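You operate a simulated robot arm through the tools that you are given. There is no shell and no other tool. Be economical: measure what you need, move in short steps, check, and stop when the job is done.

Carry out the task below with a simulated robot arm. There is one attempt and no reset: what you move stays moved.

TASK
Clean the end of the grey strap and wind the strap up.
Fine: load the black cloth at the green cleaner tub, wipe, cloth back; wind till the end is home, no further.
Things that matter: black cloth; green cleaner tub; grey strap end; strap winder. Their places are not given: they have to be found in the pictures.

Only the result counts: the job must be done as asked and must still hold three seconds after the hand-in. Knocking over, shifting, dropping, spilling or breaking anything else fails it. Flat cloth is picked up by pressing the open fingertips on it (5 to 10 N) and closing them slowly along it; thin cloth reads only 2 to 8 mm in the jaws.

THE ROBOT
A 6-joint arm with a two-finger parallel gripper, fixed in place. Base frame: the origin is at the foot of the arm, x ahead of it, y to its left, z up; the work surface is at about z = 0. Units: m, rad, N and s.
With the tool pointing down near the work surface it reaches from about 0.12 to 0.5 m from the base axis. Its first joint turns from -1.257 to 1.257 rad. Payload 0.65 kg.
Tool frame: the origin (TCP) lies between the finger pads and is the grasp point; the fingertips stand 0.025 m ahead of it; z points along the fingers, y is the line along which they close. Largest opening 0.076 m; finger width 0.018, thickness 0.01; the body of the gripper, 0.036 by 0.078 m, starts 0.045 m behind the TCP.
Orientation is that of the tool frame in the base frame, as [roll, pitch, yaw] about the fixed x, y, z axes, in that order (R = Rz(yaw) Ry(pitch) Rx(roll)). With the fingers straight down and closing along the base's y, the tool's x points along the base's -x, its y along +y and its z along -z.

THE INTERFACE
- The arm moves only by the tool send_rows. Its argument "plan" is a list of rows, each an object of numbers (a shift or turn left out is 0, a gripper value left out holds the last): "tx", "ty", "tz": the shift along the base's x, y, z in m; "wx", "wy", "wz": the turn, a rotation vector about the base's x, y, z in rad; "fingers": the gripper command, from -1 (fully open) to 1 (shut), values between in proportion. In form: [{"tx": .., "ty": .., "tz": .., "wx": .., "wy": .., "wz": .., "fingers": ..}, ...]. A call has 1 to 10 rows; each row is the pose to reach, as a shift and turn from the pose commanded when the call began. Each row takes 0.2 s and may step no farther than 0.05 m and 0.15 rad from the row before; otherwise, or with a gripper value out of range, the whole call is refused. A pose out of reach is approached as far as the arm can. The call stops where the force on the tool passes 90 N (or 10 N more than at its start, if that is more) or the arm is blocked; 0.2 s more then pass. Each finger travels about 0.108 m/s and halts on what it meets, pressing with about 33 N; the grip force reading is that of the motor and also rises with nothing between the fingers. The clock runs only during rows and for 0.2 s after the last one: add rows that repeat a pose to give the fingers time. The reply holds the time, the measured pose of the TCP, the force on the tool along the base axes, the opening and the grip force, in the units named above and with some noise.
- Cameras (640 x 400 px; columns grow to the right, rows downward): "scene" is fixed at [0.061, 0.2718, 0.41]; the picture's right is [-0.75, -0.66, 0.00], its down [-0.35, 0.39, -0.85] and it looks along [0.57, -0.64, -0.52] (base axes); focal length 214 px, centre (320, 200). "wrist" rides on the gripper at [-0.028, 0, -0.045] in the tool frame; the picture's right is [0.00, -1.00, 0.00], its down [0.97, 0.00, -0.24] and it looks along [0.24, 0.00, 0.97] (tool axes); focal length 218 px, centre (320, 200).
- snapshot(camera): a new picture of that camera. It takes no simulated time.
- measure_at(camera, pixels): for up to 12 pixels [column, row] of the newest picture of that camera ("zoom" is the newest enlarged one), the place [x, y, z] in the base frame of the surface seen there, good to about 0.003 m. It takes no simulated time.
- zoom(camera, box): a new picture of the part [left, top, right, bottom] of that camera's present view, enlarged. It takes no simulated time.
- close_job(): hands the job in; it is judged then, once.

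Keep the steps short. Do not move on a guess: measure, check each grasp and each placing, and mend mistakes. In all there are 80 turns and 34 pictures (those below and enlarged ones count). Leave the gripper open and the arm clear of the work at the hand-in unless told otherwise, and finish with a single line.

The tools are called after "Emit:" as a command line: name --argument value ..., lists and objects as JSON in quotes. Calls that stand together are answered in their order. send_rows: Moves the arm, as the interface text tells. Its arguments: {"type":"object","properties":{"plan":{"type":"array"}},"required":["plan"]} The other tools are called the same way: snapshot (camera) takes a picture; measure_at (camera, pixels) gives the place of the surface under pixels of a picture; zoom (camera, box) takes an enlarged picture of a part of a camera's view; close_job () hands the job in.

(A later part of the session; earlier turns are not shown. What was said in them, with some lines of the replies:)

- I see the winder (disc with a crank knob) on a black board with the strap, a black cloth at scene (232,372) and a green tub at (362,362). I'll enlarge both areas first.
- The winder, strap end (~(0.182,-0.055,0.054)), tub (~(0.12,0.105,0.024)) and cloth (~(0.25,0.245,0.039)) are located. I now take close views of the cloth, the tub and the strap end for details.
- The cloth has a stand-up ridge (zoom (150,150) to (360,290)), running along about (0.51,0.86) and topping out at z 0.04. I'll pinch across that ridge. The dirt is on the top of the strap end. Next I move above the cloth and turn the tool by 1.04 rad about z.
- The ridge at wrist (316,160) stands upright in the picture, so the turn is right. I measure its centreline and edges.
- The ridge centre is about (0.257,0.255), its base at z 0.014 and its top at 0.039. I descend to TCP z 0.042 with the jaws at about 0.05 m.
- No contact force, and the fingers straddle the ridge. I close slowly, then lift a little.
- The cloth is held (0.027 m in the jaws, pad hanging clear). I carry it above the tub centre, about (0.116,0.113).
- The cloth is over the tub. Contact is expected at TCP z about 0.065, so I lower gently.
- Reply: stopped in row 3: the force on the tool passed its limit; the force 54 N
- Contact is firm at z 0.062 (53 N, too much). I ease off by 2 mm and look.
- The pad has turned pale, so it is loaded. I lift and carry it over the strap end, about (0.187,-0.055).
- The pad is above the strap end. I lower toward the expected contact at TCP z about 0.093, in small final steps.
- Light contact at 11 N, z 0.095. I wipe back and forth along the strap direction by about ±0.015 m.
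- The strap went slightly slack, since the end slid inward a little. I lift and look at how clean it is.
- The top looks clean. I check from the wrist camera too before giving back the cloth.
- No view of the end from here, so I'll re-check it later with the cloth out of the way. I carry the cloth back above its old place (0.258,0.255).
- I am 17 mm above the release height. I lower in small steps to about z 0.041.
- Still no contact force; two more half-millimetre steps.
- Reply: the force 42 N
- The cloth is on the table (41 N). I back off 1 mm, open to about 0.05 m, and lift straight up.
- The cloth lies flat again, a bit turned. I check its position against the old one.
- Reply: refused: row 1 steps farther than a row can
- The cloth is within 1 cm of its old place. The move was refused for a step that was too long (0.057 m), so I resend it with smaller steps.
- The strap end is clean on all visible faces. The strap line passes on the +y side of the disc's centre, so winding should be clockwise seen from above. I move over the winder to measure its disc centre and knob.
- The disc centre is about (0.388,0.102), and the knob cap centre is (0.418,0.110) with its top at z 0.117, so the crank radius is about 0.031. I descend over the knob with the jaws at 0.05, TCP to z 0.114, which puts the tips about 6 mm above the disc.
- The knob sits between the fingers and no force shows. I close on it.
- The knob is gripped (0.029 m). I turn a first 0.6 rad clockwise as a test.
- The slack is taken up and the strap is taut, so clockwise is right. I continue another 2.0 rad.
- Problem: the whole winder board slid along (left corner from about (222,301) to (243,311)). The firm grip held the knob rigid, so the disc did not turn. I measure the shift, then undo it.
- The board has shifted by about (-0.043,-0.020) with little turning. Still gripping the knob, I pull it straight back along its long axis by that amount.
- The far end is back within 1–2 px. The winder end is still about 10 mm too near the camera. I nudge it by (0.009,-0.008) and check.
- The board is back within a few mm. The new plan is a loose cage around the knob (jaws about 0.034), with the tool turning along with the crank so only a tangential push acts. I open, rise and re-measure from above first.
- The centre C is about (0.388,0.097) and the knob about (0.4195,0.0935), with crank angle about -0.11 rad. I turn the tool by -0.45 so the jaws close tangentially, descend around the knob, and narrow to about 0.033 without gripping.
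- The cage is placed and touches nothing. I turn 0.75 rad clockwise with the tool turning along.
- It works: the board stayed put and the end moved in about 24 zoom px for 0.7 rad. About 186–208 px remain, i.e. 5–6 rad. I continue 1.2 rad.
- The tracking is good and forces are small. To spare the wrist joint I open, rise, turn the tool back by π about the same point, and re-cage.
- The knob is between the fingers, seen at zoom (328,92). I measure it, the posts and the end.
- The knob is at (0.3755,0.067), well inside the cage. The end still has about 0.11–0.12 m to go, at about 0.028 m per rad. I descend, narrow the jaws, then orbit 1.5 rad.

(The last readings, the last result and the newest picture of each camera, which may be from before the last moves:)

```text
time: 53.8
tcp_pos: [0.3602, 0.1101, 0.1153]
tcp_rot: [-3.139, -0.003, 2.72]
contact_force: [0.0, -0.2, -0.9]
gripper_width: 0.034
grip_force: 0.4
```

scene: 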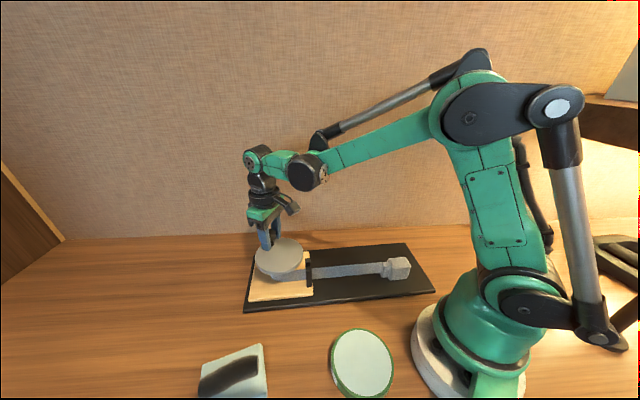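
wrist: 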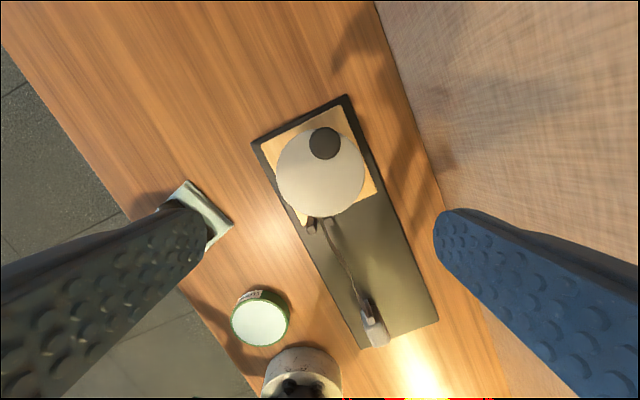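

All calm. Next 1.5 rad, which should leave about 0.9 rad or more to go.

Emit:
send_rows --plan '[{"tx": 0.0022, "ty": 0.0041, "wz": -0.15}, {"tx": 0.0051, "ty": 0.0079, "wz": -0.3}, {"tx": 0.0084, "ty": 0.0112, "wz": -0.45}, {"tx": 0.0123, "ty": 0.014, "wz": -0.6}, {"tx": 0.0164, "ty": 0.0162, "wz": -0.75}, {"tx": 0.0209, "ty": 0.0177, "wz": -0.9}, {"tx": 0.0256, "ty": 0.0185, "wz": -1.05}, {"tx": 0.0303, "ty": 0.0186, "wz": -1.2}, {"tx": 0.035, "ty": 0.0181, "wz": -1.35}, {"tx": 0.0395, "ty": 0.0168, "wz": -1.5}]'

Emit:
zoom --camera "scene" --box '[210, 215, 420, 310]'

Emit:
measure_at --camera "zoom" --pixels '[[235, 202], [237, 175], [300, 210], [310, 210], [320, 210], [330, 210], [340, 210], [350, 210], [360, 210]]'

```text
time: 56.0
tcp_pos: [0.4, 0.1275, 0.1156]
tcp_rot: [-3.141, -0.003, 1.218]
contact_force: [-0.4, 0.1, -0.5]
gripper_width: 0.0339
grip_force: 0.1
```

```text
3.05 times, centred on (315, 262) of scene
```

zoom: 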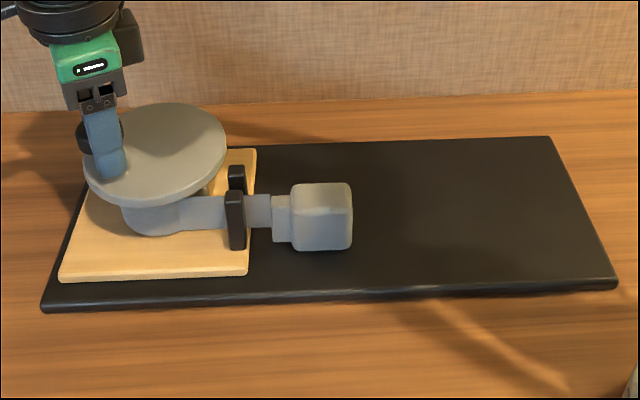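

```text
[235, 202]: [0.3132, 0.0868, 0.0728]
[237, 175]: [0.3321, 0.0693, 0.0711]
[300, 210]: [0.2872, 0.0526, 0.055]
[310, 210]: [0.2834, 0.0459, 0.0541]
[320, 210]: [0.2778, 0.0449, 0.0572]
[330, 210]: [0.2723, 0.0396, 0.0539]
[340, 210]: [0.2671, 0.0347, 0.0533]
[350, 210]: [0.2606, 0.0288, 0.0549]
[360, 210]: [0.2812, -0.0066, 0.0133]
```

The stub is 25 zoom px from the posts and the block face 44 px, i.e. about 0.65 and 1.15 rad. Before the fine part I turn the tool back by π and re-cage.

Emit:
send_rows --plan '[{"fingers": -0.4}, {"fingers": -0.4}, {"tz": 0.03}, {"tz": 0.055, "wz": 0.14}, {"tz": 0.055, "wz": 0.28}, {"tz": 0.055, "wz": 0.42}, {"tz": 0.055, "wz": 0.56}, {"tz": 0.055, "wz": 0.7}, {"tz": 0.055, "wz": 0.84}, {"tz": 0.055, "wz": 0.98}]'

Emit:
send_rows --plan '[{"wz": 0.14}, {"wz": 0.28}, {"wz": 0.42}, {"wz": 0.56}, {"wz": 0.7}, {"wz": 0.84}, {"wz": 0.98}, {"wz": 1.12}, {"wz": 1.26}, {"wz": 1.4}]'

Emit:
send_rows --plan '[{"wz": 0.14}, {"wz": 0.28}, {"wz": 0.42}, {"wz": 0.56}, {"wz": 0.7}, {"wz": 0.76}, {"wz": 0.76}]'

Emit:
snapshot --camera "wrist"

```text
time: 58.2
tcp_pos: [0.3992, 0.1267, 0.1691]
tcp_rot: [-3.14, -0.004, 2.205]
contact_force: [0.3, -0.1, -0.6]
gripper_width: 0.0531
grip_force: 0.1
```

```text
time: 60.4
tcp_pos: [0.3996, 0.1277, 0.1705]
tcp_rot: [-3.141, -0.003, -2.682]
contact_force: [-0.2, 0.2, 0.6]
gripper_width: 0.0531
grip_force: 0.2
```

```text
time: 62.0
tcp_pos: [0.3988, 0.1277, 0.1699]
tcp_rot: [-3.14, -0.004, -1.92]
contact_force: [-0.2, -0.6, 0.9]
gripper_width: 0.0533
grip_force: 0.0
```

```text
2 pictures are left
```

wrist: 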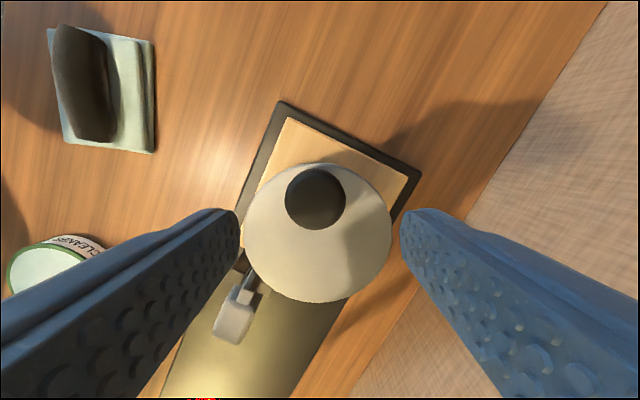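

Emit:
measure_at --camera "wrist" --pixels '[[315, 199], [286, 199], [345, 199], [234, 298], [246, 303], [256, 309], [222, 300], [215, 335], [240, 340], [241, 266], [263, 284], [247, 285]]'

```text
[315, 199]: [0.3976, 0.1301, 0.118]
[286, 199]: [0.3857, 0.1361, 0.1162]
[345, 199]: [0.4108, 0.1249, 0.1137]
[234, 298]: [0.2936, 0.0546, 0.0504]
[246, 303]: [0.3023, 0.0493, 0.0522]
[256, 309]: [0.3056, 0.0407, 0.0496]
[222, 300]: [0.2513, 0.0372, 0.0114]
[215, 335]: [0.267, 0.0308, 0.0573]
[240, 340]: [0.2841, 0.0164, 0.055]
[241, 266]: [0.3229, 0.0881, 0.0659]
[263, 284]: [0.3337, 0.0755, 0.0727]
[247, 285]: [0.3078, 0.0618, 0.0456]
```

The knob is at (0.398,0.130), inside the cage. The block face has about 32 mm to go, i.e. about 1.1 rad. I descend, re-cage, and turn 0.6 rad, then read the force.

Emit:
send_rows --plan '[{"tz": -0.03}, {"tz": -0.049}, {"tz": -0.055}, {"tz": -0.055, "fingers": -0.1}, {"tz": -0.055, "fingers": 0.12}, {"tz": -0.055, "fingers": 0.12}]'

Emit:
send_rows --plan '[{"tx": 0.0043, "ty": -0.0019, "wz": -0.15}, {"tx": 0.0083, "ty": -0.0045, "wz": -0.3}, {"tx": 0.0118, "ty": -0.0076, "wz": -0.45}, {"tx": 0.0148, "ty": -0.0112, "wz": -0.6}]'

```text
time: 63.4
tcp_pos: [0.3994, 0.1268, 0.1158]
tcp_rot: [-3.14, -0.002, -1.921]
contact_force: [-0.5, -0.1, 1.1]
gripper_width: 0.0334
grip_force: 0.1
```

```text
time: 64.4
tcp_pos: [0.4141, 0.1151, 0.115]
tcp_rot: [-3.141, -0.004, -2.527]
contact_force: [0.4, -0.3, -0.5]
gripper_width: 0.0338
grip_force: 0.3
```

No resistance yet. Two more steps of 0.15 rad, then read.

Emit:
send_rows --plan '[{"tx": 0.0025, "ty": -0.004, "wz": -0.15}, {"tx": 0.0043, "ty": -0.0084, "wz": -0.3}]'

Emit:
zoom --camera "scene" --box '[210, 215, 420, 310]'

Emit:
measure_at --camera "zoom" --pixels '[[235, 202], [237, 175], [255, 210], [260, 210], [265, 210], [270, 210], [275, 210], [280, 210], [300, 210], [310, 210], [320, 210]]'

```text
time: 65.0
tcp_pos: [0.4195, 0.1051, 0.1145]
tcp_rot: [-3.14, -0.004, -2.824]
contact_force: [-0.4, 0.2, -0.2]
gripper_width: 0.0339
grip_force: 0.2
```

```text
3.05 times, centred on (315, 262) of scene
```

zoom: 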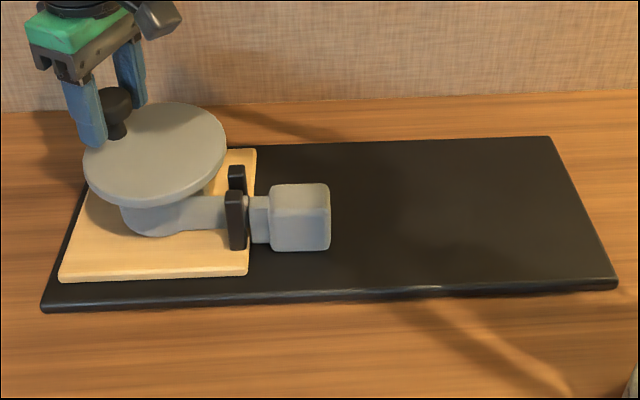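

```text
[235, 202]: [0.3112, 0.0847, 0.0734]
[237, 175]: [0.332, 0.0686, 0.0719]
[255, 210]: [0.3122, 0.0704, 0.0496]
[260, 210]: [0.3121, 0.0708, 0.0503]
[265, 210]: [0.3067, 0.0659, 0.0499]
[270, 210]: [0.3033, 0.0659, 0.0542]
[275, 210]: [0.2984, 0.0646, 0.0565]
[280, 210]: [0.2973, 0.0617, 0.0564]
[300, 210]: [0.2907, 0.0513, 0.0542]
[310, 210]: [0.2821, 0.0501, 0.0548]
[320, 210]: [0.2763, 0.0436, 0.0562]
```

The stub has just reached the posts (249 against 247) and the block face has about 23 px to go. Still no resistance. I continue in small steps and watch the force.

Emit:
send_rows --plan '[{"tx": 0.0009, "ty": -0.0031, "wz": -0.1}, {"tx": 0.0014, "ty": -0.0061, "wz": -0.2}]'

Emit:
measure_at --camera "scene" --pixels '[[296, 265], [297, 265], [298, 265], [299, 265], [300, 265], [301, 265], [303, 265], [315, 265], [318, 265], [320, 265]]'

```text
time: 65.6
tcp_pos: [0.4199, 0.1001, 0.116]
tcp_rot: [-3.14, -0.003, -3.023]
contact_force: [0.2, 0.9, 0.0]
gripper_width: 0.0336
grip_force: 0.1
```

```text
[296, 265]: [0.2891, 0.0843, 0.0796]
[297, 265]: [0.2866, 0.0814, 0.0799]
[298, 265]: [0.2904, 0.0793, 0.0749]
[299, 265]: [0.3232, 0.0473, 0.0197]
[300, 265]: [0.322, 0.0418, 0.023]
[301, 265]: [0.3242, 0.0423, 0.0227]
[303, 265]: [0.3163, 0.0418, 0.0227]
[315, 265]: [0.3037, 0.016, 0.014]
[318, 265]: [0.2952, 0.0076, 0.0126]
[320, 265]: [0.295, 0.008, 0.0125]
```

No resistance (under 1 N). Another 0.1 rad.

Emit:
send_rows --plan '[{"tx": 0.0002, "ty": -0.0016, "wz": -0.05}, {"tx": 0.0002, "ty": -0.0031, "wz": -0.1}]'

Emit:
send_rows --plan '[{"tx": 0.0, "ty": -0.0016, "wz": -0.05}, {"tx": -0.0001, "ty": -0.0032, "wz": -0.1}]'

```text
time: 66.2
tcp_pos: [0.4199, 0.0982, 0.1147]
tcp_rot: [3.141, -0.002, -3.123]
contact_force: [0.2, 0.2, -0.9]
gripper_width: 0.0339
grip_force: 0.0
```

```text
time: 66.8
tcp_pos: [0.4215, 0.0954, 0.1144]
tcp_rot: [-3.14, -0.004, 3.058]
contact_force: [0.2, 0.3, -0.3]
gripper_width: 0.0339
grip_force: 0.0
```

Still free at 0.4 rad past the picture. Continuing in 0.1 rad steps.

Emit:
send_rows --plan '[{"tx": -0.0002, "ty": -0.0016, "wz": -0.05}, {"tx": -0.0004, "ty": -0.0031, "wz": -0.1}]'

```text
time: 67.4
tcp_pos: [0.42, 0.0923, 0.1141]
tcp_rot: [-3.139, -0.004, 2.959]
contact_force: [0.0, 0.4, -0.1]
gripper_width: 0.0339
grip_force: 0.4
```

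Emit:
send_rows --plan '[{"tx": -0.0003, "ty": -0.0015, "wz": -0.05}, {"tx": -0.0007, "ty": -0.0031, "wz": -0.1}]'

```text
time: 68.0
tcp_pos: [0.4189, 0.0889, 0.1153]
tcp_rot: [-3.14, -0.003, 2.861]
contact_force: [1.0, 0.8, 0.7]
gripper_width: 0.0341
grip_force: 0.8
```

Force is starting to show slightly (1.3 N, jaws 0.0341). I take a smaller step.

Emit:
send_rows --plan '[{"tx": -0.0003, "ty": -0.0009, "wz": -0.03}, {"tx": -0.0006, "ty": -0.0018, "wz": -0.06}]'

```text
time: 68.6
tcp_pos: [0.419, 0.088, 0.1154]
tcp_rot: [-3.141, -0.004, 2.801]
contact_force: [-0.3, -0.3, -0.1]
gripper_width: 0.0338
grip_force: 0.4
```

That was only noise. Next step.

Emit:
send_rows --plan '[{"tx": -0.0003, "ty": -0.0009, "wz": -0.03}, {"tx": -0.0007, "ty": -0.0018, "wz": -0.06}]'

```text
time: 69.2
tcp_pos: [0.4173, 0.0858, 0.1146]
tcp_rot: [3.141, -0.003, 2.74]
contact_force: [0.0, 0.0, -0.1]
gripper_width: 0.0337
grip_force: 0.3
```

0.72 rad past the last picture and still no stop felt. I use the last picture now to know the exact gap.

Emit:
zoom --camera "scene" --box '[260, 240, 340, 300]'

Emit:
measure_at --camera "zoom" --pixels '[[220, 170], [235, 170], [250, 170], [265, 170], [280, 170], [300, 170], [320, 170], [340, 170], [360, 170], [400, 170], [230, 120], [260, 140]]'

```text
6.67 times, centred on (300, 270) of scene
```

zoom: 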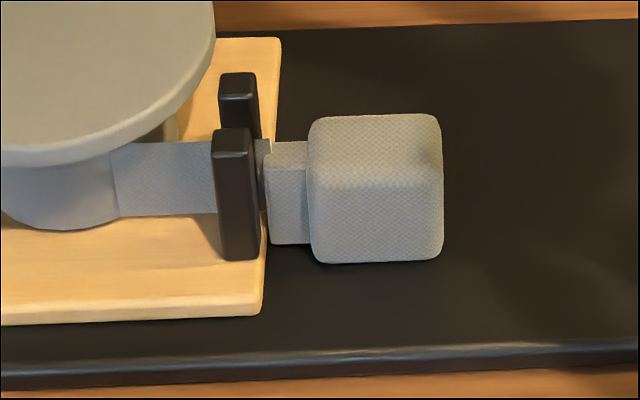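

```text
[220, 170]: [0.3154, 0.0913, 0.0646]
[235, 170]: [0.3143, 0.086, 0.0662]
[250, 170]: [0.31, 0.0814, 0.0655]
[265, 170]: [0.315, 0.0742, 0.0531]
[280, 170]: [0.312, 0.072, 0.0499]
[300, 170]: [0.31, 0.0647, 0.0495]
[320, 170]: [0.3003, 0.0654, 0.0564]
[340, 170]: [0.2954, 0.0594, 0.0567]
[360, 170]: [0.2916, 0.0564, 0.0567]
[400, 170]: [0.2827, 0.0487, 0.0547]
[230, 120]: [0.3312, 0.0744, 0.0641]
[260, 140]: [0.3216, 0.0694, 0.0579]
```

The stub now stands at the posts' faces (stub front about 0.2735, post face about 0.275 along the strap), which is the same place as in the previous picture. So the end is home, and the last turns moved nothing more. I stop winding. I back the cage off 0.08 rad so the knob is centred, and close lightly to learn whether the knob is in the cage.

Emit:
send_rows --plan '[{"tx": 0.0009, "ty": 0.0024, "wz": 0.08}, {"tx": 0.0009, "ty": 0.0024, "wz": 0.08, "fingers": 0.2}, {"tx": 0.0009, "ty": 0.0024, "wz": 0.08, "fingers": 0.26}, {"tx": 0.0009, "ty": 0.0024, "wz": 0.08, "fingers": 0.26}]'

```text
time: 70.2
tcp_pos: [0.4181, 0.0882, 0.1162]
tcp_rot: [-3.139, -0.004, 2.82]
contact_force: [0.7, -1.8, -0.4]
gripper_width: 0.0292
grip_force: 33.0
```

The knob is in the cage at about -6.60 rad. The end stopped moving when the knob was at about -5.54 rad, so the disc has over-turned by about 1 rad. I mend that by loosening to the cage and turning the disc gently back to about -5.65, just at home with a hair of tension. A slack strap cannot push the end out.

Emit:
send_rows --plan '[{"fingers": 0.12}, {"fingers": 0.12}, {"tx": 0.0011, "ty": 0.0046, "wz": 0.15}, {"tx": 0.0016, "ty": 0.0093, "wz": 0.3}, {"tx": 0.0013, "ty": 0.014, "wz": 0.45}]'

```text
time: 71.4
tcp_pos: [0.4214, 0.1001, 0.1157]
tcp_rot: [-3.139, -0.005, -3.011]
contact_force: [0.1, -0.8, 0.3]
gripper_width: 0.0338
grip_force: 0.3
```

It turns back freely with no ratchet. I finish the return, recentre the cage, open and rise clear.

Emit:
send_rows --plan '[{"tx": -0.001, "ty": 0.0046, "wz": 0.15}, {"tx": -0.0026, "ty": 0.009, "wz": 0.3}, {"tx": -0.0049, "ty": 0.0132, "wz": 0.45}, {"tx": -0.0074, "ty": 0.0164, "wz": 0.58}, {"tx": -0.0058, "ty": 0.0144, "wz": 0.5}, {"tx": -0.0058, "ty": 0.0144, "wz": 0.5, "fingers": -0.1}, {"tx": -0.0058, "ty": 0.0144, "wz": 0.5, "fingers": -0.4}, {"tx": -0.0058, "ty": 0.0144, "wz": 0.5, "fingers": -0.4}, {"tx": -0.0058, "ty": 0.0144, "tz": 0.03, "wz": 0.5}, {"tx": -0.0058, "ty": 0.0144, "tz": 0.07, "wz": 0.5}]'

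Emit:
send_rows --plan '[{"tz": 0.04, "fingers": -1}, {"tz": 0.08}, {"tx": -0.03, "ty": -0.02, "tz": 0.1}, {"tx": -0.06, "ty": -0.05, "tz": 0.12}, {"tx": -0.09, "ty": -0.08, "tz": 0.12}, {"tx": -0.09, "ty": -0.08, "tz": 0.12}]'

```text
time: 73.6
tcp_pos: [0.4127, 0.1168, 0.1866]
tcp_rot: [-3.141, -0.003, -2.51]
contact_force: [-1.1, 0.5, 0.5]
gripper_width: 0.0529
grip_force: 0.2
```

```text
time: 75.0
tcp_pos: [0.3244, 0.0373, 0.3071]
tcp_rot: [-3.141, -0.006, -2.511]
contact_force: [0.5, -0.5, -0.5]
gripper_width: 0.0762
grip_force: 0.1
out of reach, approached as far as the arm can: row 2
```

The gripper is open and the arm stands clear, so I hand the job in.

Emit:
close_job

```text
The job is handed in.
```

The strap end is wiped clean, the cloth is back within 1 cm of its place, and the end is wound in to the posts. On the way the winder board slid and was put back to within about 5 mm. I also over-turned the disc by about 1 rad and turned it back, with no picture left to check that last step.
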